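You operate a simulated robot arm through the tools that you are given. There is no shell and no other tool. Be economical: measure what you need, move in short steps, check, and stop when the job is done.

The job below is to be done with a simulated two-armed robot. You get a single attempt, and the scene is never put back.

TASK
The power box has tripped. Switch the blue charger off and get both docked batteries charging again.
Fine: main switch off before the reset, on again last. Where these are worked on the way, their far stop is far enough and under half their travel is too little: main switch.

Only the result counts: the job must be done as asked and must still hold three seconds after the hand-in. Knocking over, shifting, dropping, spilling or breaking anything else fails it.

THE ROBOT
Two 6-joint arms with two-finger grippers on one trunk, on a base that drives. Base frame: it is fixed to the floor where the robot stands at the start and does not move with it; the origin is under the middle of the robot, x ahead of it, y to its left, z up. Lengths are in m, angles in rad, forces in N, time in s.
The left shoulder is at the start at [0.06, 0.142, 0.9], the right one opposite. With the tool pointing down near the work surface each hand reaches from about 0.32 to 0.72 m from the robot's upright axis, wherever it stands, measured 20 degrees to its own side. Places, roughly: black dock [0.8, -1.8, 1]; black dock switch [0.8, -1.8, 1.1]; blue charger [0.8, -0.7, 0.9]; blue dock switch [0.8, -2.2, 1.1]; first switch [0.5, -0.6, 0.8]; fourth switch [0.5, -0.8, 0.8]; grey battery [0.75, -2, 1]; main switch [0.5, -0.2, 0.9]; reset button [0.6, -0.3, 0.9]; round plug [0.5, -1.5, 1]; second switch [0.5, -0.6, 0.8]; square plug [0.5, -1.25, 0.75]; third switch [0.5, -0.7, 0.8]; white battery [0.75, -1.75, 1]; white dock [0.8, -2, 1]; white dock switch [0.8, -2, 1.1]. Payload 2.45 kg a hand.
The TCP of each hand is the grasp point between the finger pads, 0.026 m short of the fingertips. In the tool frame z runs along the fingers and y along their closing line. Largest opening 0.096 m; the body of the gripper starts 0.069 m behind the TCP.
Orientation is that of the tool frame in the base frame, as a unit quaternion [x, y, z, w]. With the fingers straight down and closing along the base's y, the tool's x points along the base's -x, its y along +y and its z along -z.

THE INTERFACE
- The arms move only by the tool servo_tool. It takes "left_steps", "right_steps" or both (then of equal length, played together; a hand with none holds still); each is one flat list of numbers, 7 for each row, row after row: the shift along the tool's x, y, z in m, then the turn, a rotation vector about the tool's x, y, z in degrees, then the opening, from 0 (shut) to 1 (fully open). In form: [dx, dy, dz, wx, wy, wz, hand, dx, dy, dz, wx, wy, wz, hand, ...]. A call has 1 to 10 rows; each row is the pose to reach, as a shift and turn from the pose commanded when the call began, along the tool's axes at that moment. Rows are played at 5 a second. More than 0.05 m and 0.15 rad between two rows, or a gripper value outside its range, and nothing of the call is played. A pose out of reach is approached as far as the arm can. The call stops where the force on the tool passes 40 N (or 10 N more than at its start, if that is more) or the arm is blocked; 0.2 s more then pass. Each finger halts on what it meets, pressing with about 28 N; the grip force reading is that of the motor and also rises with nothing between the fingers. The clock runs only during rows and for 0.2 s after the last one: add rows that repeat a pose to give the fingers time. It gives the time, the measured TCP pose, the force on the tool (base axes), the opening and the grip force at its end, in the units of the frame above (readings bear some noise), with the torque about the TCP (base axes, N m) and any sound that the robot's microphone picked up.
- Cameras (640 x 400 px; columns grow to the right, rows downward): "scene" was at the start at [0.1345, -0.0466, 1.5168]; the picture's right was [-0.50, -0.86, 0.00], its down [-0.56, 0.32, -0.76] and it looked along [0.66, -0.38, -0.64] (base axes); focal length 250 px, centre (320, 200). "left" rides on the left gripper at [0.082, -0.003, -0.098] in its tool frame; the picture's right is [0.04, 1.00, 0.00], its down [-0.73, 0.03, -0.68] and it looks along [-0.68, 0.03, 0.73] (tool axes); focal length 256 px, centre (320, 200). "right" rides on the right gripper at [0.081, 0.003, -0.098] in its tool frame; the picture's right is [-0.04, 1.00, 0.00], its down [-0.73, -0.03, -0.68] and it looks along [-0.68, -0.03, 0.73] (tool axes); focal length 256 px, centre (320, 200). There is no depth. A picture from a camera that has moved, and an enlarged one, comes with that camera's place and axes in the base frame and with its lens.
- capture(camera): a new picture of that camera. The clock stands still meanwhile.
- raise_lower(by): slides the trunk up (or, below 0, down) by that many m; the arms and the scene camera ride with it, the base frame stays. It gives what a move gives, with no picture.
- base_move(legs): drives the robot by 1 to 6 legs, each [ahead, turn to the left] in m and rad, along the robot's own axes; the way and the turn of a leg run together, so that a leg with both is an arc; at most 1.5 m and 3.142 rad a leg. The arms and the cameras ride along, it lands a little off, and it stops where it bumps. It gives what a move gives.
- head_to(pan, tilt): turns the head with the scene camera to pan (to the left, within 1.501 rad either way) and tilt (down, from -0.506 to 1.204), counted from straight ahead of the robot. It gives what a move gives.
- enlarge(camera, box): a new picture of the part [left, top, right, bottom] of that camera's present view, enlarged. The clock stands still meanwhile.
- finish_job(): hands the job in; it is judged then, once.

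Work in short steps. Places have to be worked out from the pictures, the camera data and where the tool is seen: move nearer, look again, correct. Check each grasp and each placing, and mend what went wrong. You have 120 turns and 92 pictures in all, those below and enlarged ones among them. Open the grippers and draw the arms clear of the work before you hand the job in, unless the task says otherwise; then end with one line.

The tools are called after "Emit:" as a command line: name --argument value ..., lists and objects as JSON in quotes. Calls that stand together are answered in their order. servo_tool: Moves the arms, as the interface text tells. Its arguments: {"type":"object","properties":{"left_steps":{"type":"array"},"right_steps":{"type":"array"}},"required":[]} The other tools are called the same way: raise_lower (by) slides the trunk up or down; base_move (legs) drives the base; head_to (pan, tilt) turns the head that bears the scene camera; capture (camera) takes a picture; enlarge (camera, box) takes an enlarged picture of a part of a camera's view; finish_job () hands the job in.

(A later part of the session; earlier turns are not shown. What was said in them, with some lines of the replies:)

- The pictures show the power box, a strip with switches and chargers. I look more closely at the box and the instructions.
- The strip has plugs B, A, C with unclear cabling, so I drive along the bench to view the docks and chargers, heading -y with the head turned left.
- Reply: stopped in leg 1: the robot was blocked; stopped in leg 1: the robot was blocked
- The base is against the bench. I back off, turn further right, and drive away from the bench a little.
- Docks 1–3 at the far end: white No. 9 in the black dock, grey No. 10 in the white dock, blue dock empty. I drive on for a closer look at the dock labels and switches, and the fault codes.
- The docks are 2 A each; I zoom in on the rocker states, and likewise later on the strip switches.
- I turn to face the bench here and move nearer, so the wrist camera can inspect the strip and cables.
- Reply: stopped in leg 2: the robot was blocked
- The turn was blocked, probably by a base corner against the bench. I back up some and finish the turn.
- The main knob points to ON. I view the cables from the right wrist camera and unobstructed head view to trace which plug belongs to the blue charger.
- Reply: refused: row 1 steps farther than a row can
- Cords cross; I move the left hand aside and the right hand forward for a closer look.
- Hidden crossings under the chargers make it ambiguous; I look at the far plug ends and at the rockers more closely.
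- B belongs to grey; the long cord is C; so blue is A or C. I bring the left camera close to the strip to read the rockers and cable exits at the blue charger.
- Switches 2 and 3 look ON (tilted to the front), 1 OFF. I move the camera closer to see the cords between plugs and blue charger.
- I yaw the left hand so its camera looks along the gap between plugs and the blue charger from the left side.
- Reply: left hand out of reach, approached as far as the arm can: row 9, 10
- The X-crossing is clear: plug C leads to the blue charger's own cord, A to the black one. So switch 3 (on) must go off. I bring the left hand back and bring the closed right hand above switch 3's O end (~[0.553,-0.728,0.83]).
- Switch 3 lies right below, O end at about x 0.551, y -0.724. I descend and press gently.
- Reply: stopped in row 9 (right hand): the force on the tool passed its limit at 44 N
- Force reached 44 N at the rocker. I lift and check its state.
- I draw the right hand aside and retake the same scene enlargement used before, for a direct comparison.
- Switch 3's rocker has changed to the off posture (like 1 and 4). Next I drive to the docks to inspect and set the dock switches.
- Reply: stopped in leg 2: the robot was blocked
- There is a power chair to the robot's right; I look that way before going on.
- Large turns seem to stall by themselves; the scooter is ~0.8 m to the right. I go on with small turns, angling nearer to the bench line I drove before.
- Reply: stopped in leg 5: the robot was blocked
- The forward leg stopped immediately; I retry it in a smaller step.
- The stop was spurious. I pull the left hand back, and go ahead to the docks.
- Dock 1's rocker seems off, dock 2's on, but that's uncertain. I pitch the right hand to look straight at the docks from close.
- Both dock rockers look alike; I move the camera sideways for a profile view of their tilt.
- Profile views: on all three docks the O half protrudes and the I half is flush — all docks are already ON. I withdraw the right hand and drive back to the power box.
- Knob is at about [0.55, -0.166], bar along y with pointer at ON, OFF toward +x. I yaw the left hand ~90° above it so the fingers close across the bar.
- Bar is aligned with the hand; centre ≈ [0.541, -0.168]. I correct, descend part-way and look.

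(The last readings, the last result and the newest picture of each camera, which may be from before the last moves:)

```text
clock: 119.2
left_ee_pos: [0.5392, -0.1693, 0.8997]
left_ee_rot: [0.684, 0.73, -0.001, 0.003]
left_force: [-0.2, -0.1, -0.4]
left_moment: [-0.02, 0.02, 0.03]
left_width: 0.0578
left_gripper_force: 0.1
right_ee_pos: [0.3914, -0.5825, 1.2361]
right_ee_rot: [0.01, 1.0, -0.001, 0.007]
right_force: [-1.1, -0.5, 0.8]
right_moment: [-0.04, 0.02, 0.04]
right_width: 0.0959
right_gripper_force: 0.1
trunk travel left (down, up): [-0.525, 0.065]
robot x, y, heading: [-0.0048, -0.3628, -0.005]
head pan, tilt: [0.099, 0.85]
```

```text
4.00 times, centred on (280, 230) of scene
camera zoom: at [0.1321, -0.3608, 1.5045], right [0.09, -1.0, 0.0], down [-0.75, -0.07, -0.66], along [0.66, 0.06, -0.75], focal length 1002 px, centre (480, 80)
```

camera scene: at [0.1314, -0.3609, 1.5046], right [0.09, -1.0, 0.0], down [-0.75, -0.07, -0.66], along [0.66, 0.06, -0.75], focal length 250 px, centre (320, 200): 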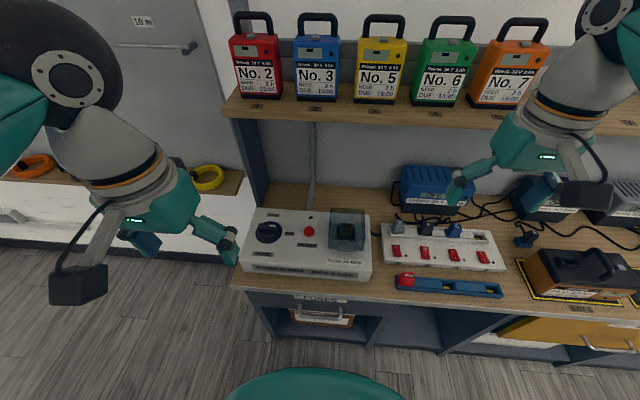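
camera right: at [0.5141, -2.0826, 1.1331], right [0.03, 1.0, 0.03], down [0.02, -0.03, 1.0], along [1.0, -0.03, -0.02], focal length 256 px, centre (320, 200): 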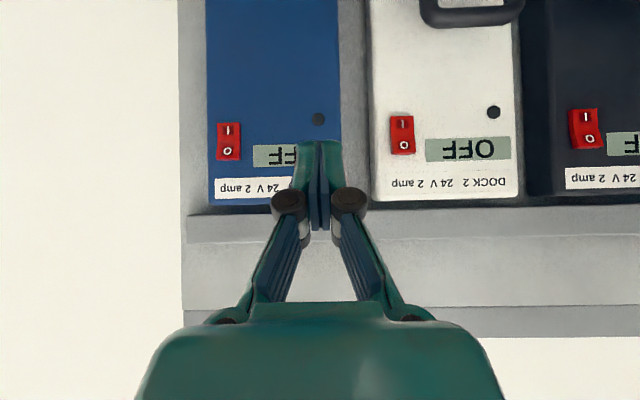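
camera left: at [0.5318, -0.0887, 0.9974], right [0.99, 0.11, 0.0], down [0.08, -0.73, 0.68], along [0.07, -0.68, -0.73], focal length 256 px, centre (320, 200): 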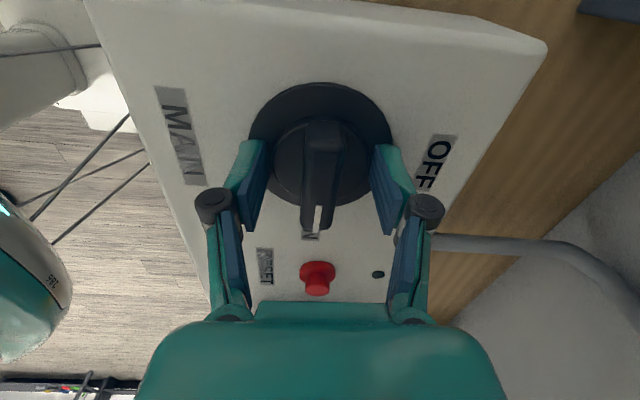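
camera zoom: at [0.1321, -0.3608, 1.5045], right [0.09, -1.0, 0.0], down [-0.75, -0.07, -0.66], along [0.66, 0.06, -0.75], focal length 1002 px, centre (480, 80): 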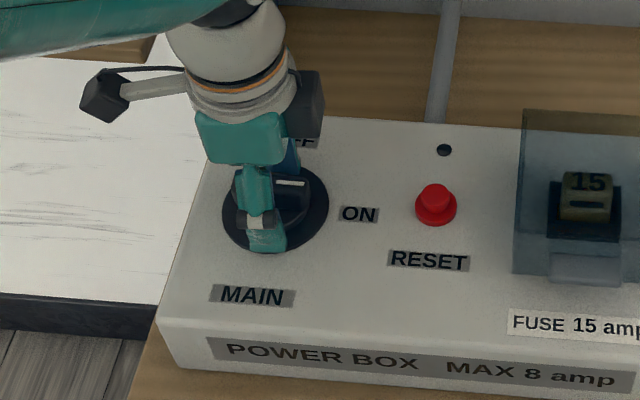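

Fingers straddle the bar. I close on it.

Emit:
servo_tool --left_steps '[0, 0.002, 0.003, 0, 0, 0, 0.4, 0, 0.002, 0.003, 0, 0, 0, 0.2, 0, 0.002, 0.003, 0, 0, 0, 0, 0, 0.002, 0.003, 0, 0, 0, 0, 0, 0.002, 0.003, 0, 0, 0, 0]'

Emit:
capture --camera "left"

```text
clock: 120.4
left_ee_pos: [0.5399, -0.1696, 0.9008]
left_ee_rot: [0.683, 0.73, 0.001, 0.004]
left_force: [-6.2, 2.9, 37.8]
left_moment: [0.5, 0.44, -0.15]
left_width: 0.0172
left_gripper_force: 43.2
right_ee_pos: [0.3874, -0.5832, 1.2382]
right_ee_rot: [0.01, 1.0, -0.001, 0.009]
right_force: [-0.6, -0.1, -1.1]
right_moment: [0.0, -0.02, 0.01]
right_width: 0.096
right_gripper_force: 0.1
trunk travel left (down, up): [-0.525, 0.065]
robot x, y, heading: [-0.0064, -0.3648, -0.009]
head pan, tilt: [0.099, 0.85]
```

```text
21 pictures are left
camera left: at [0.5309, -0.0892, 0.9986], right [0.99, 0.11, 0.01], down [0.07, -0.73, 0.68], along [0.08, -0.68, -0.73], focal length 256 px, centre (320, 200)
```

left: 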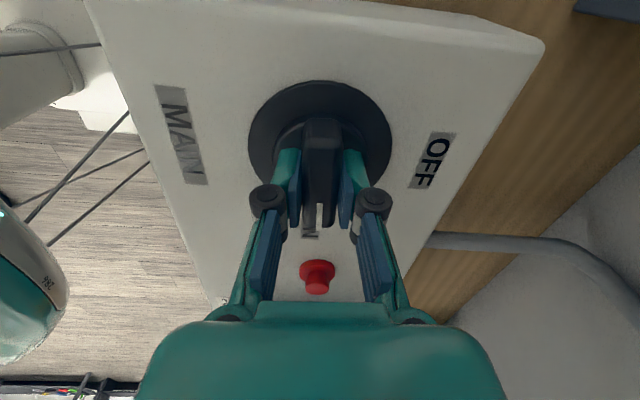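

Gripped at 17 mm, pressing down slightly on the hub. I ease up and turn counter-clockwise (toward OFF) 40° first.

Emit:
servo_tool --left_steps '[0, 0, -0.003, 0, 0, 0, 0, 0, 0, -0.004, 0, 0, -8, 0, 0, 0, -0.004, 0, 0, -16, 0, 0, 0, -0.004, 0, 0, -24, 0, 0, 0, -0.004, 0, 0, -32, 0, 0, 0, -0.004, 0, 0, -40, 0]'

Emit:
capture --camera "left"

```text
clock: 121.8
left_ee_pos: [0.5409, -0.1693, 0.9021]
left_ee_rot: [0.392, 0.92, -0.004, 0.001]
left_force: [-2.6, 3.8, -4.7]
left_moment: [-0.54, -0.78, -0.05]
left_width: 0.0172
left_gripper_force: 43.6
right_ee_pos: [0.3912, -0.5824, 1.2359]
right_ee_rot: [0.009, 1.0, -0.003, 0.007]
right_force: [-0.1, -0.3, -0.7]
right_moment: [0.0, 0.01, -0.01]
right_width: 0.096
right_gripper_force: 0.1
trunk travel left (down, up): [-0.525, 0.065]
robot x, y, heading: [-0.0107, -0.3653, -0.013]
head pan, tilt: [0.099, 0.85]
```

```text
20 pictures are left
camera left: at [0.4831, -0.1131, 0.9988], right [0.69, 0.72, -0.01], down [0.53, -0.5, 0.68], along [0.49, -0.47, -0.73], focal length 256 px, centre (320, 200)
```

left: 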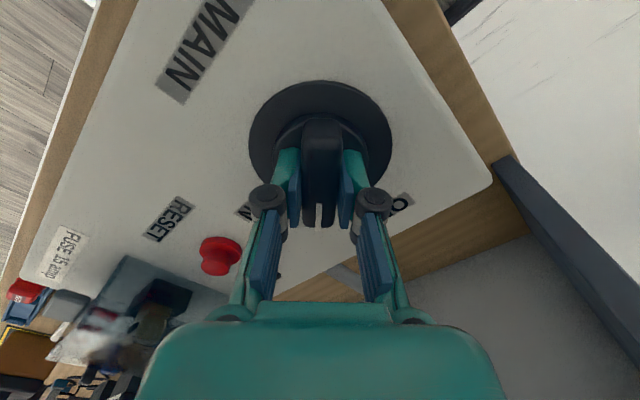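

The knob follows. I continue another 50° toward the far stop.

Emit:
servo_tool --left_steps '[0, 0, 0, 0, 0, -8, 0, 0, 0, 0, 0, 0, -16, 0, 0, 0, 0, 0, 0, -24, 0, 0, 0, 0, 0, 0, -32, 0, 0, 0, 0, 0, 0, -39, 0, 0, 0, 0, 0, 0, -45, 0, 0, 0, 0, 0, 0, -49, 0]'

Emit:
capture --camera "left"

```text
clock: 123.4
left_ee_pos: [0.5423, -0.1672, 0.901]
left_ee_rot: [-0.023, 1.0, -0.002, -0.001]
left_force: [-2.0, 17.0, -7.3]
left_moment: [0.25, 0.1, -1.31]
left_width: 0.0175
left_gripper_force: 43.3
right_ee_pos: [0.392, -0.58, 1.2352]
right_ee_rot: [0.009, 1.0, -0.002, 0.007]
right_force: [0.0, 0.2, 0.3]
right_moment: [0.01, 0.01, 0.0]
right_width: 0.096
right_gripper_force: 0.1
trunk travel left (down, up): [-0.525, 0.065]
robot x, y, heading: [-0.0055, -0.3638, -0.012]
head pan, tilt: [0.099, 0.85]
```

```text
19 pictures are left
camera left: at [0.4616, -0.1753, 0.9993], right [-0.09, 1.0, -0.01], down [0.73, 0.07, 0.68], along [0.68, 0.06, -0.74], focal length 256 px, centre (320, 200)
```

left: 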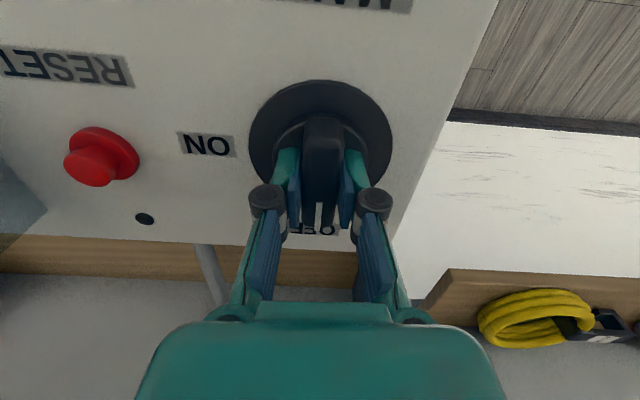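

Torque shows the OFF stop is reached. I release and lift, then look at the reset button.

Emit:
servo_tool --left_steps '[0, 0, 0, 0, 0, 3, 0.3, 0, 0, 0, 0, 0, 3, 0.6, 0, 0, 0, 0, 0, 3, 0.6, 0, 0, -0.03, 0, 0, 3, 0.6, 0, 0, -0.07, 0, 0, 3, 0.3, 0.02, 0, -0.09, 0, 0, 3, 0, 0.03, -0.04, -0.09, 0, 0, 3, 0, 0.03, -0.08, -0.09, 0, 0, 3, 0, 0.02, -0.115, -0.09, 0, 0, 3, 0]'

Emit:
capture --camera "left"

```text
clock: 125.4
left_ee_pos: [0.5296, -0.2873, 0.9904]
left_ee_rot: [0.002, 1.0, -0.003, 0.0]
left_force: [-1.0, -0.4, -0.4]
left_moment: [0.02, 0.0, -0.03]
left_width: 0.0
left_gripper_force: 28.2
right_ee_pos: [0.3925, -0.5839, 1.2356]
right_ee_rot: [0.01, 1.0, 0.0, 0.008]
right_force: [0.2, 0.0, 0.2]
right_moment: [0.03, -0.04, 0.01]
right_width: 0.0963
right_gripper_force: 0.0
trunk travel left (down, up): [-0.525, 0.065]
robot x, y, heading: [-0.009, -0.3642, -0.01]
head pan, tilt: [0.099, 0.85]
```

```text
18 pictures are left
camera left: at [0.4478, -0.2913, 1.0883], right [-0.04, 1.0, -0.01], down [0.73, 0.03, 0.68], along [0.68, 0.02, -0.73], focal length 256 px, centre (320, 200)
```

left: 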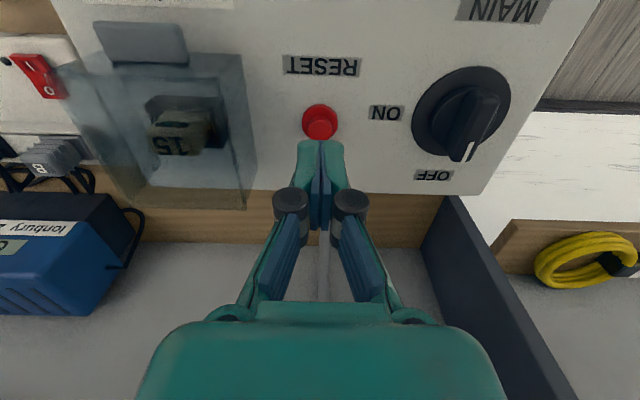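

Main pointer is at OFF. Reset is at about [0.553, -0.289]; I press it with closed fingers.

Emit:
servo_tool --left_steps '[-0.023, -0.002, 0.03, 0, 0, 0, 0, -0.024, -0.002, 0.065, 0, 0, 0, 0, -0.024, -0.002, 0.08, 0, 0, 0, 0, -0.024, -0.002, 0.086, 0, 0, 0, 0, -0.024, -0.002, 0.09, 0, 0, 0, 0, -0.024, -0.002, 0.094, 0, 0, 0, 0, -0.024, -0.002, 0.098, 0, 0, 0, 0, -0.024, -0.002, 0.102, 0, 0, 0, 0, -0.024, -0.002, 0.106, 0, 0, 0, 0, -0.024, -0.002, 0.11, 0, 0, 0, 0]'

Emit:
capture --camera "left"

```text
clock: 127.1
left_ee_pos: [0.5532, -0.2889, 0.9079]
left_ee_rot: [0.001, 1.0, -0.006, 0.016]
left_force: [-1.3, -1.1, 19.6]
left_moment: [-0.01, 0.15, 0.03]
left_width: 0.0059
left_gripper_force: 28.1
right_ee_pos: [0.3846, -0.5819, 1.239]
right_ee_rot: [0.01, 1.0, -0.002, 0.012]
right_force: [-1.4, 0.7, -0.3]
right_moment: [0.0, -0.12, 0.0]
right_width: 0.096
right_gripper_force: 0.1
trunk travel left (down, up): [-0.525, 0.065]
robot x, y, heading: [-0.0089, -0.3622, -0.007]
head pan, tilt: [0.099, 0.85]
stopped in row 8 (left hand): the force on the tool passed its limit at 42 N (the readings are from after the stop); the commanded pose is now the measured one
```

```text
17 pictures are left
camera left: at [0.469, -0.2922, 1.0028], right [-0.04, 1.0, -0.01], down [0.71, 0.04, 0.7], along [0.7, 0.02, -0.71], focal length 256 px, centre (320, 200)
```

left: 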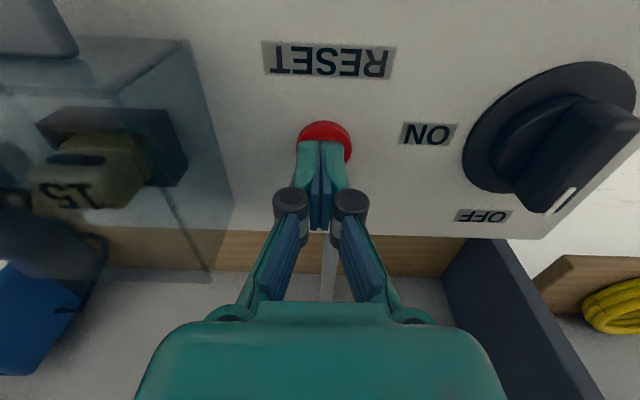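

Pressed with 42 N. I lift and compare the button with before.

Emit:
servo_tool --left_steps '[0, 0, -0.03, 0, 0, 0, 0, 0.01, 0, -0.06, 0, 0, 0, 0, 0.024, 0.002, -0.0825, 0, 0, 0, 0]'

Emit:
capture --camera "left"

Emit:
enlarge --camera "scene" --box '[240, 200, 380, 285]'

```text
clock: 127.9
left_ee_pos: [0.5282, -0.2845, 0.9806]
left_ee_rot: [0.002, 1.0, -0.005, 0.005]
left_force: [-0.1, 0.2, -0.2]
left_moment: [0.04, 0.01, 0.0]
left_width: 0.0
left_gripper_force: 28.8
right_ee_pos: [0.3914, -0.5825, 1.2362]
right_ee_rot: [0.01, 1.0, -0.002, 0.007]
right_force: [-0.2, 0.7, -0.6]
right_moment: [0.02, -0.01, 0.01]
right_width: 0.0961
right_gripper_force: 0.1
trunk travel left (down, up): [-0.525, 0.065]
robot x, y, heading: [-0.007, -0.3636, -0.01]
head pan, tilt: [0.099, 0.85]
```

```text
16 pictures are left
camera left: at [0.4465, -0.2882, 1.0777], right [-0.04, 1.0, -0.01], down [0.73, 0.03, 0.69], along [0.69, 0.02, -0.73], focal length 256 px, centre (320, 200)
```

left: 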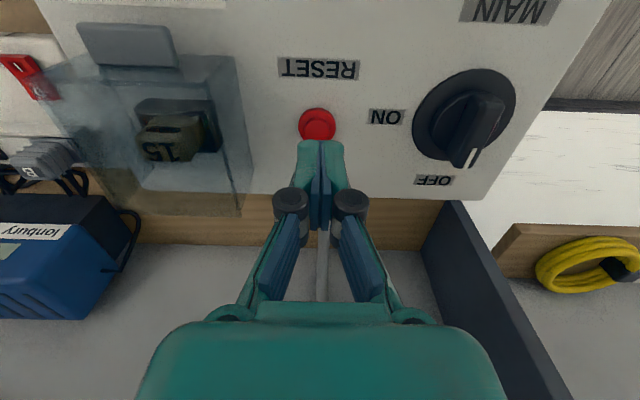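

```text
4.57 times, centred on (310, 242) of scene
camera zoom: at [0.1315, -0.3605, 1.5044], right [0.09, -1.0, 0.0], down [-0.75, -0.07, -0.66], along [0.66, 0.06, -0.75], focal length 1145 px, centre (366, 6)
```

zoom: 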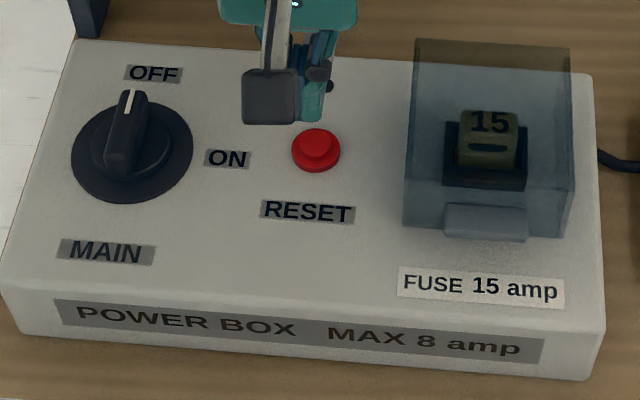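

Button is now latched lower and main is OFF. I regrip the knob bar at the same pose as at release.

Emit:
servo_tool --left_steps '[0, 0.045, -0.005, 0, 0, 0, 0.2, 0, 0.085, -0.005, 0, 0, 0, 0.4, -0.013, 0.118, 0, 0, 0, -2, 0.6, -0.0135, 0.118, 0.03, 0, 0, -3, 0.6, -0.0135, 0.118, 0.055, 0, 0, -3, 0.6, -0.0135, 0.118, 0.077, 0, 0, -3, 0.6, -0.0135, 0.118, 0.077, 0, 0, -3, 0.6]'

Emit:
capture --camera "left"

```text
clock: 129.5
left_ee_pos: [0.5448, -0.1683, 0.9031]
left_ee_rot: [-0.024, 1.0, -0.005, 0.006]
left_force: [-0.4, -0.7, 0.5]
left_moment: [0.01, -0.01, 0.01]
left_width: 0.0578
left_gripper_force: 0.0
right_ee_pos: [0.39, -0.582, 1.2361]
right_ee_rot: [0.011, 1.0, -0.001, 0.008]
right_force: [-1.3, 0.8, 0.1]
right_moment: [-0.01, -0.01, 0.01]
right_width: 0.096
right_gripper_force: 0.1
trunk travel left (down, up): [-0.525, 0.065]
robot x, y, heading: [-0.0087, -0.3627, -0.013]
head pan, tilt: [0.099, 0.85]
```

```text
14 pictures are left
camera left: at [0.462, -0.1762, 0.9999], right [-0.09, 1.0, -0.01], down [0.72, 0.07, 0.69], along [0.69, 0.05, -0.73], focal length 256 px, centre (320, 200)
```

left: 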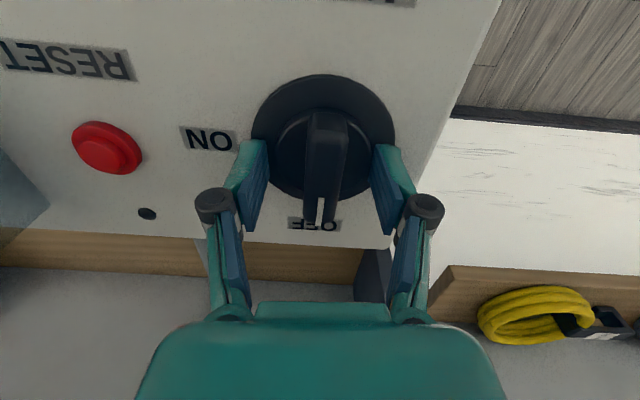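

The bar sits between the fingers. I close and turn clockwise back toward ON.

Emit:
servo_tool --left_steps '[0.002, 0.002, 0, 0, 0, 0, 0.4, 0.002, 0.002, 0, 0, 0, 0, 0.2, 0.002, 0.002, 0, 0, 0, 0, 0, 0.002, 0.002, 0, 0, 0, 0, 0, 0.002, 0.002, 0, 0, 0, 0, 0]'

Emit:
servo_tool --left_steps '[0, 0, -0.002, 0, 0, 8, 0, 0, 0, -0.003, 0, 0, 16, 0, 0, 0, -0.003, 0, 0, 24, 0, 0, 0, -0.003, 0, 0, 32, 0, 0, 0, -0.003, 0, 0, 40, 0, 0, 0, -0.003, 0, 0, 48, 0, 0, 0, -0.003, 0, 0, 56, 0, 0, 0, -0.003, 0, 0, 64, 0, 0, 0, -0.003, 0, 0, 72, 0, 0, 0, -0.003, 0, 0, 79, 0]'

Emit:
servo_tool --left_steps '[0, 0, 0, 0, 0, 6, 0, 0, 0, 0, 0, 0, 11, 0, 0, 0, 0, 0, 0, 13, 0]'

Emit:
capture --camera "left"

```text
clock: 130.7
left_ee_pos: [0.5424, -0.1671, 0.9031]
left_ee_rot: [-0.024, 1.0, -0.005, 0.006]
left_force: [-0.5, -5.9, -1.7]
left_moment: [-0.14, -0.2, -0.91]
left_width: 0.0173
left_gripper_force: 43.2
right_ee_pos: [0.3915, -0.5831, 1.2359]
right_ee_rot: [0.011, 1.0, -0.001, 0.008]
right_force: [1.5, 0.2, -0.2]
right_moment: [0.0, -0.02, 0.0]
right_width: 0.0962
right_gripper_force: 0.0
trunk travel left (down, up): [-0.525, 0.065]
robot x, y, heading: [-0.0077, -0.3649, -0.012]
head pan, tilt: [0.099, 0.85]
```

```text
clock: 132.9
left_ee_pos: [0.5416, -0.1698, 0.9027]
left_ee_rot: [0.618, 0.786, -0.003, 0.004]
left_force: [-9.6, -24.1, -27.3]
left_moment: [0.12, 0.25, 0.06]
left_width: 0.0174
left_gripper_force: 43.0
right_ee_pos: [0.3924, -0.5845, 1.2355]
right_ee_rot: [0.011, 1.0, 0.0, 0.007]
right_force: [0.4, 0.0, 0.2]
right_moment: [0.0, -0.01, -0.02]
right_width: 0.0958
right_gripper_force: 0.0
trunk travel left (down, up): [-0.525, 0.065]
robot x, y, heading: [-0.0098, -0.3612, -0.008]
head pan, tilt: [0.099, 0.85]
```

```text
clock: 133.7
left_ee_pos: [0.54, -0.1682, 0.9043]
left_ee_rot: [0.702, 0.712, -0.003, 0.004]
left_force: [-14.8, -20.7, -26.0]
left_moment: [-0.26, 0.24, 0.02]
left_width: 0.0177
left_gripper_force: 42.8
right_ee_pos: [0.3917, -0.584, 1.2362]
right_ee_rot: [0.01, 1.0, -0.001, 0.008]
right_force: [-0.3, -0.6, 0.8]
right_moment: [-0.03, 0.0, 0.02]
right_width: 0.0959
right_gripper_force: 0.1
trunk travel left (down, up): [-0.525, 0.065]
robot x, y, heading: [-0.0073, -0.3661, -0.012]
head pan, tilt: [0.099, 0.85]
```

```text
13 pictures are left
camera left: at [0.5361, -0.0875, 1.0009], right [1.0, 0.05, 0.0], down [0.04, -0.73, 0.69], along [0.04, -0.69, -0.73], focal length 256 px, centre (320, 200)
```

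left: 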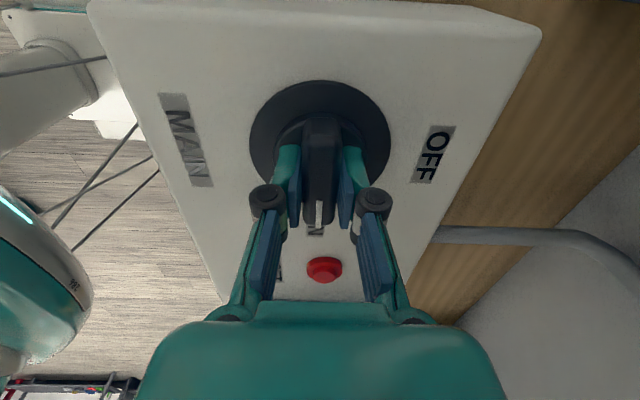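

Knob is back at ON (yaw 89°, initially 86°). I check the charger displays.

Emit:
head_to --pan -0.75 --tilt 0.5

Emit:
capture --camera "scene"

```text
clock: 134.9
left_ee_pos: [0.5388, -0.1688, 0.9033]
left_ee_rot: [0.703, 0.712, -0.003, 0.004]
left_force: [-15.4, -17.9, -25.7]
left_moment: [-0.34, 0.28, -0.01]
left_width: 0.0174
left_gripper_force: 43.2
right_ee_pos: [0.3917, -0.5839, 1.2358]
right_ee_rot: [0.009, 1.0, -0.001, 0.007]
right_force: [1.0, 0.7, 0.3]
right_moment: [-0.01, 0.0, 0.03]
right_width: 0.0959
right_gripper_force: 0.2
trunk travel left (down, up): [-0.525, 0.065]
robot x, y, heading: [-0.0032, -0.3653, -0.015]
head pan, tilt: [-0.75, 0.499]
```

```text
12 pictures are left
camera scene: at [0.1205, -0.4319, 1.5343], right [-0.69, -0.73, 0.0], down [-0.35, 0.33, -0.88], along [0.64, -0.6, -0.48], focal length 250 px, centre (320, 200)
```

scene: 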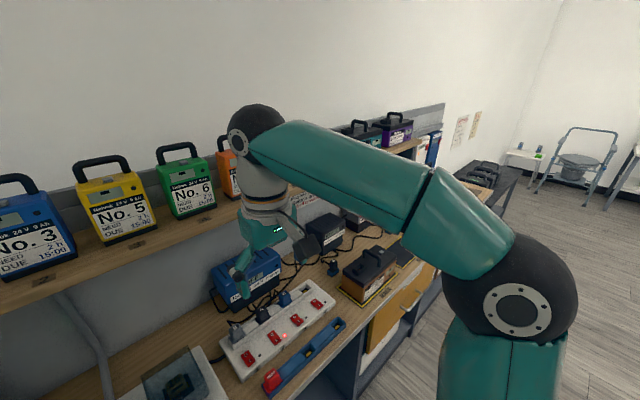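

Emit:
enlarge --camera "scene" --box '[200, 200, 360, 390]'

Emit:
enlarge --camera "scene" --box '[400, 115, 460, 175]'

```text
2.11 times, centred on (280, 295) of scene
camera zoom: at [0.1205, -0.4319, 1.5343], right [-0.69, -0.73, 0.0], down [-0.35, 0.33, -0.88], along [0.64, -0.6, -0.48], focal length 527 px, centre (404, 0)
```

zoom: 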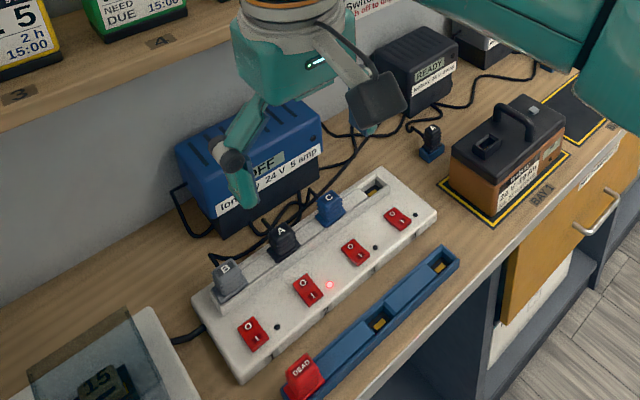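

```text
6.67 times, centred on (430, 145) of scene
camera zoom: at [0.1205, -0.4319, 1.5343], right [-0.69, -0.73, 0.0], down [-0.35, 0.33, -0.88], along [0.64, -0.6, -0.48], focal length 1670 px, centre (-413, 567)
```

zoom: 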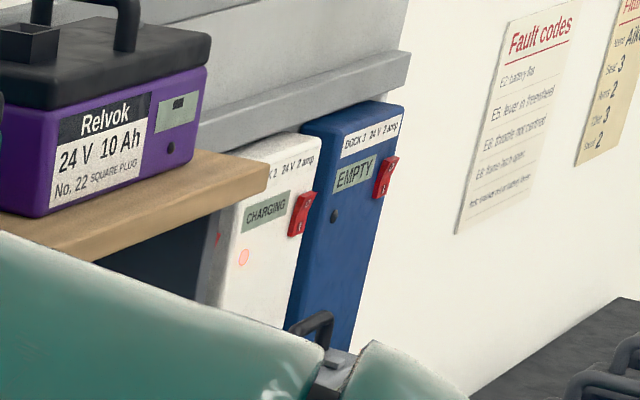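

Power is on: dock 2 CHARGING, black charger READY, blue charger OFF. I release the knob and lift clear.

Emit:
servo_tool --left_steps '[0, 0, 0, 0, 0, -2, 0.3, 0, 0, 0, 0, 0, -2, 0.6, 0, 0, 0, 0, 0, -2, 0.6, 0, 0, -0.03, 0, 0, -2, 0.6, 0, 0, -0.07, 0, 0, -2, 0.7, 0, 0, -0.11, 0, 0, -2, 0.8, 0, -0.04, -0.15, 0, 0, -2, 1, 0, -0.08, -0.18, 0, 0, -2, 1, 0, -0.12, -0.2, 0, 0, -2, 1]' --right_steps '[0, 0, 0, 0, 0, 0, 1, 0, 0, 0, 0, 0, 0, 1, 0.03, 0, 0, 0, 0, 0, 1, 0.06, 0, 0, 0, 0, 0, 1, 0.09, 0, 0, 0, 0, 0, 1, 0.12, 0, 0, 0, 0, 0, 1, 0.15, 0, 0, 0, 0, 0, 1, 0.15, 0, 0, 0, 0, 0, 1, 0.15, 0, 0, 0, 0, 0, 1]'

Emit:
base_move --legs '[[-0.2, 0]]'

Emit:
head_to --pan -0.85 --tilt 0.4

Emit:
capture --camera "scene"

Emit:
capture --camera "left"

```text
refused: row 7 steps farther than a row can; nothing moved
```

```text
clock: 135.7
left_ee_pos: [0.5384, -0.1679, 0.91]
left_ee_rot: [0.702, 0.711, 0.015, 0.026]
left_force: [18.3, -0.9, -15.0]
left_moment: [0.18, 0.64, 0.0]
left_width: 0.0182
left_gripper_force: 43.8
right_ee_pos: [0.3745, -0.5818, 1.2365]
right_ee_rot: [0.011, 1.0, -0.002, 0.007]
right_force: [0.1, -0.2, 0.6]
right_moment: [0.02, 0.02, -0.01]
right_width: 0.0961
right_gripper_force: 0.0
trunk travel left (down, up): [-0.525, 0.065]
robot x, y, heading: [-0.0259, -0.3633, -0.011]
head pan, tilt: [-0.75, 0.499]
stopped in leg 1: the force on the tool passed its limit at 67 N (the readings are from after the stop); the commanded pose is now the measured one
```

```text
clock: 136.4
left_ee_pos: [0.5381, -0.167, 0.9084]
left_ee_rot: [0.703, 0.71, 0.014, 0.025]
left_force: [20.1, -1.9, -18.6]
left_moment: [0.09, 0.69, -0.02]
left_width: 0.0185
left_gripper_force: 43.5
right_ee_pos: [0.376, -0.5837, 1.2367]
right_ee_rot: [0.012, 1.0, -0.002, 0.006]
right_force: [-0.1, 0.1, -0.5]
right_moment: [-0.04, -0.02, 0.02]
right_width: 0.0956
right_gripper_force: 0.0
trunk travel left (down, up): [-0.525, 0.065]
robot x, y, heading: [-0.026, -0.3643, -0.011]
head pan, tilt: [-0.85, 0.4]
```

```text
9 pictures are left
camera scene: at [0.101, -0.4374, 1.543], right [-0.76, -0.65, 0.0], down [-0.26, 0.3, -0.92], along [0.6, -0.7, -0.39], focal length 250 px, centre (320, 200)
```

scene: 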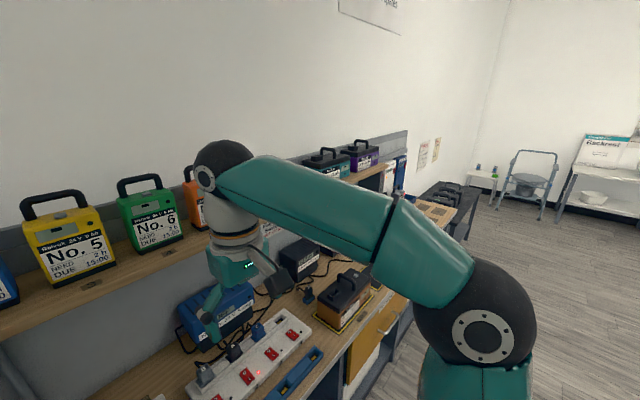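

```text
8 pictures are left
camera left: at [0.5298, -0.0855, 1.0054], right [1.0, 0.05, 0.05], down [0.0, -0.72, 0.69], along [0.08, -0.69, -0.72], focal length 256 px, centre (320, 200)
```

left: 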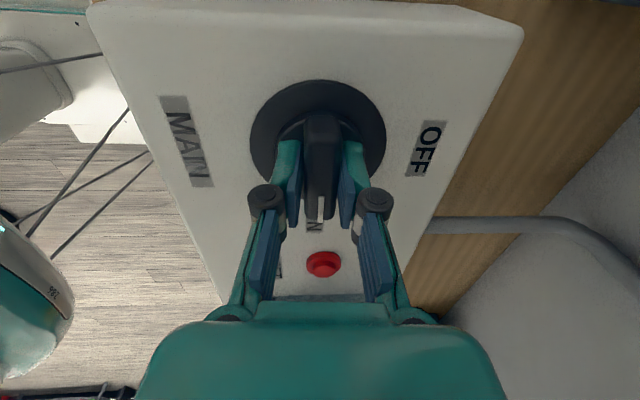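

My release was refused and the base tugged briefly on the knob before stopping; the box looks unmoved and still ON. I release now with smaller steps.

Emit:
servo_tool --left_steps '[0, 0, 0, 0, 0, 0, 0.3, 0, 0, 0, 0, 0, 0, 0.6, 0, 0, 0, 0, 0, 0, 0.6, 0, 0, -0.03, 0, 0, 0, 0.6, 0, 0, -0.065, 0, 0, 0, 0.6, 0, 0, -0.1, 0, 0, 0, 0.8, 0, -0.02, -0.14, 0, 0, 0, 1, 0, -0.05, -0.17, 0, 0, 0, 1, 0, -0.08, -0.2, 0, 0, 0, 1]'

```text
clock: 138.4
left_ee_pos: [0.4438, -0.1688, 1.1096]
left_ee_rot: [0.703, 0.71, 0.017, 0.025]
left_force: [0.2, 0.8, 0.2]
left_moment: [-0.02, -0.02, -0.01]
left_width: 0.0959
left_gripper_force: 0.1
right_ee_pos: [0.3708, -0.5833, 1.2376]
right_ee_rot: [0.01, 1.0, -0.001, 0.008]
right_force: [0.2, -1.2, 0.1]
right_moment: [0.03, -0.01, -0.01]
right_width: 0.096
right_gripper_force: 0.0
trunk travel left (down, up): [-0.525, 0.065]
robot x, y, heading: [-0.0279, -0.3645, -0.013]
head pan, tilt: [-0.85, 0.4]
```

Clear of the knob. I back the robot off and check the box, strip and docks.

Emit:
base_move --legs '[[-0.2, 0]]'

Emit:
head_to --pan -0.3 --tilt 0.7

Emit:
capture --camera "scene"

```text
clock: 140.0
left_ee_pos: [0.2438, -0.1655, 1.1081]
left_ee_rot: [0.703, 0.711, 0.016, 0.026]
left_force: [-0.6, 0.3, 0.1]
left_moment: [-0.01, -0.05, 0.0]
left_width: 0.096
left_gripper_force: 0.2
right_ee_pos: [0.171, -0.5816, 1.2376]
right_ee_rot: [0.01, 1.0, -0.001, 0.009]
right_force: [-0.9, -0.5, 0.0]
right_moment: [-0.02, -0.03, -0.02]
right_width: 0.0959
right_gripper_force: 0.1
trunk travel left (down, up): [-0.525, 0.065]
robot x, y, heading: [-0.2248, -0.3614, -0.017]
head pan, tilt: [-0.85, 0.4]
```

```text
clock: 140.9
left_ee_pos: [0.2462, -0.1652, 1.1084]
left_ee_rot: [0.702, 0.711, 0.015, 0.026]
left_force: [-0.4, -0.2, -0.3]
left_moment: [0.02, 0.02, 0.01]
left_width: 0.0959
left_gripper_force: 0.2
right_ee_pos: [0.1726, -0.5804, 1.2373]
right_ee_rot: [0.01, 1.0, -0.002, 0.008]
right_force: [0.2, -0.1, -0.3]
right_moment: [0.03, 0.0, 0.0]
right_width: 0.0959
right_gripper_force: 0.1
trunk travel left (down, up): [-0.525, 0.065]
robot x, y, heading: [-0.2251, -0.3626, -0.012]
head pan, tilt: [-0.3, 0.7]
```

```text
7 pictures are left
camera scene: at [-0.0838, -0.3914, 1.5168], right [-0.31, -0.95, 0.0], down [-0.61, 0.2, -0.77], along [0.73, -0.23, -0.64], focal length 250 px, centre (320, 200)
```

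scene: 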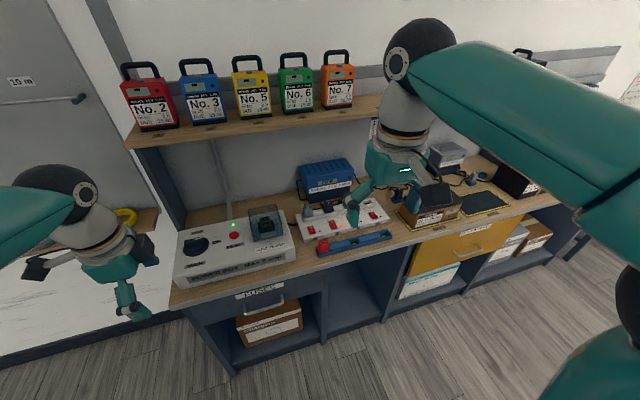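

The box's green light is on. To verify dock 1 as well, I drive along for a view.

Emit:
base_move --legs '[[0, -0.5], [0, -0.5], [0.2, 0], [0, -0.55], [0.7, 0]]'

Emit:
head_to --pan 1.0 --tilt 0.5

Emit:
capture --camera "scene"

```text
clock: 147.4
left_ee_pos: [0.1011, -0.9971, 1.108]
left_ee_rot: [0.999, 0.037, -0.005, 0.029]
left_force: [-0.7, -0.1, -0.6]
left_moment: [0.05, -0.07, -0.01]
left_width: 0.0959
left_gripper_force: 0.2
right_ee_pos: [-0.3178, -0.9504, 1.2361]
right_ee_rot: [0.692, 0.721, -0.006, 0.006]
right_force: [-0.2, 0.1, -1.4]
right_moment: [0.0, -0.08, 0.0]
right_width: 0.096
right_gripper_force: 0.0
trunk travel left (down, up): [-0.525, 0.065]
robot x, y, heading: [-0.0742, -0.5302, -1.545]
head pan, tilt: [-0.3, 0.7]
stopped in leg 4: the robot was blocked; the commanded pose is now the measured one
```

```text
clock: 148.8
left_ee_pos: [0.1036, -0.9984, 1.1097]
left_ee_rot: [0.999, 0.038, -0.006, 0.029]
left_force: [0.1, -1.0, -0.3]
left_moment: [0.02, -0.02, -0.03]
left_width: 0.0961
left_gripper_force: 0.1
right_ee_pos: [-0.3154, -0.9488, 1.239]
right_ee_rot: [0.693, 0.721, -0.006, 0.005]
right_force: [0.3, -0.2, -0.4]
right_moment: [-0.01, 0.01, -0.01]
right_width: 0.0961
right_gripper_force: 0.1
trunk travel left (down, up): [-0.525, 0.065]
robot x, y, heading: [-0.0762, -0.5361, -1.547]
head pan, tilt: [1.0, 0.499]
```

```text
6 pictures are left
camera scene: at [0.0053, -0.6448, 1.5345], right [-0.52, -0.85, 0.0], down [-0.41, 0.25, -0.88], along [0.75, -0.46, -0.48], focal length 250 px, centre (320, 200)
```

scene: 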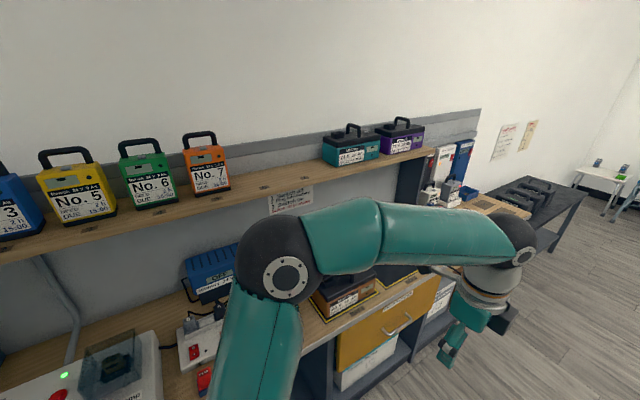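

Emit:
base_move --legs '[[0, -0.08], [0.55, 0]]'

Emit:
capture --camera "scene"

```text
clock: 152.6
left_ee_pos: [0.0383, -1.5641, 1.1086]
left_ee_rot: [1.0, 0.0, -0.007, 0.029]
left_force: [0.2, 0.2, 0.1]
left_moment: [0.01, 0.0, 0.02]
left_width: 0.096
left_gripper_force: 0.1
right_ee_pos: [-0.3748, -1.4858, 1.2381]
right_ee_rot: [0.719, 0.695, -0.007, 0.005]
right_force: [0.3, -0.3, -0.4]
right_moment: [0.05, 0.0, -0.02]
right_width: 0.0957
right_gripper_force: 0.1
trunk travel left (down, up): [-0.525, 0.065]
robot x, y, heading: [-0.1052, -1.091, -1.62]
head pan, tilt: [1.0, 0.499]
```

```text
5 pictures are left
camera scene: at [-0.0344, -1.2057, 1.5344], right [-0.58, -0.81, 0.0], down [-0.39, 0.28, -0.88], along [0.71, -0.51, -0.48], focal length 250 px, centre (320, 200)
```

scene: 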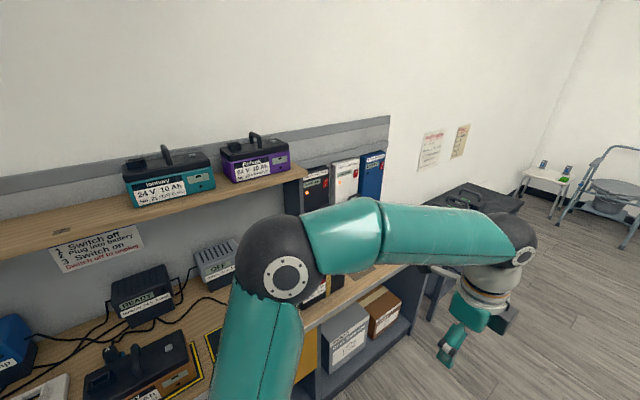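

Emit:
enlarge --camera "scene" --box '[290, 145, 390, 210]'

```text
6.15 times, centred on (340, 178) of scene
camera zoom: at [-0.0344, -1.2057, 1.5344], right [-0.58, -0.81, 0.0], down [-0.39, 0.28, -0.88], along [0.71, -0.51, -0.48], focal length 1541 px, centre (197, 338)
```

zoom: 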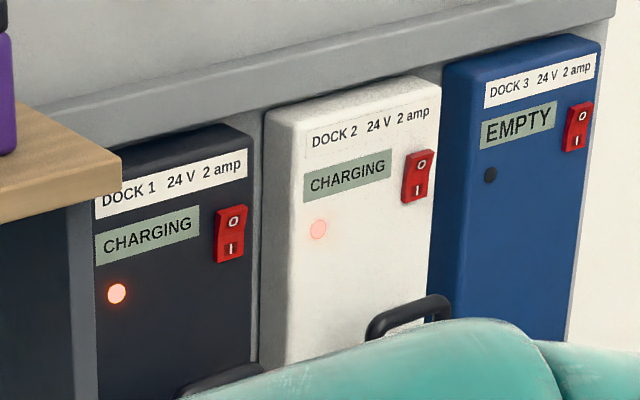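

Both docks show CHARGING, the blue charger is OFF, and the main switch is ON with its light lit. The hands are open and clear, so I hand in.

Emit:
finish_job

```text
The job is handed in.
```

The blue charger is switched off and the power box is reset. The main switch went off before the reset and back on last, and both docked batteries (docks 1 and 2) show CHARGING.
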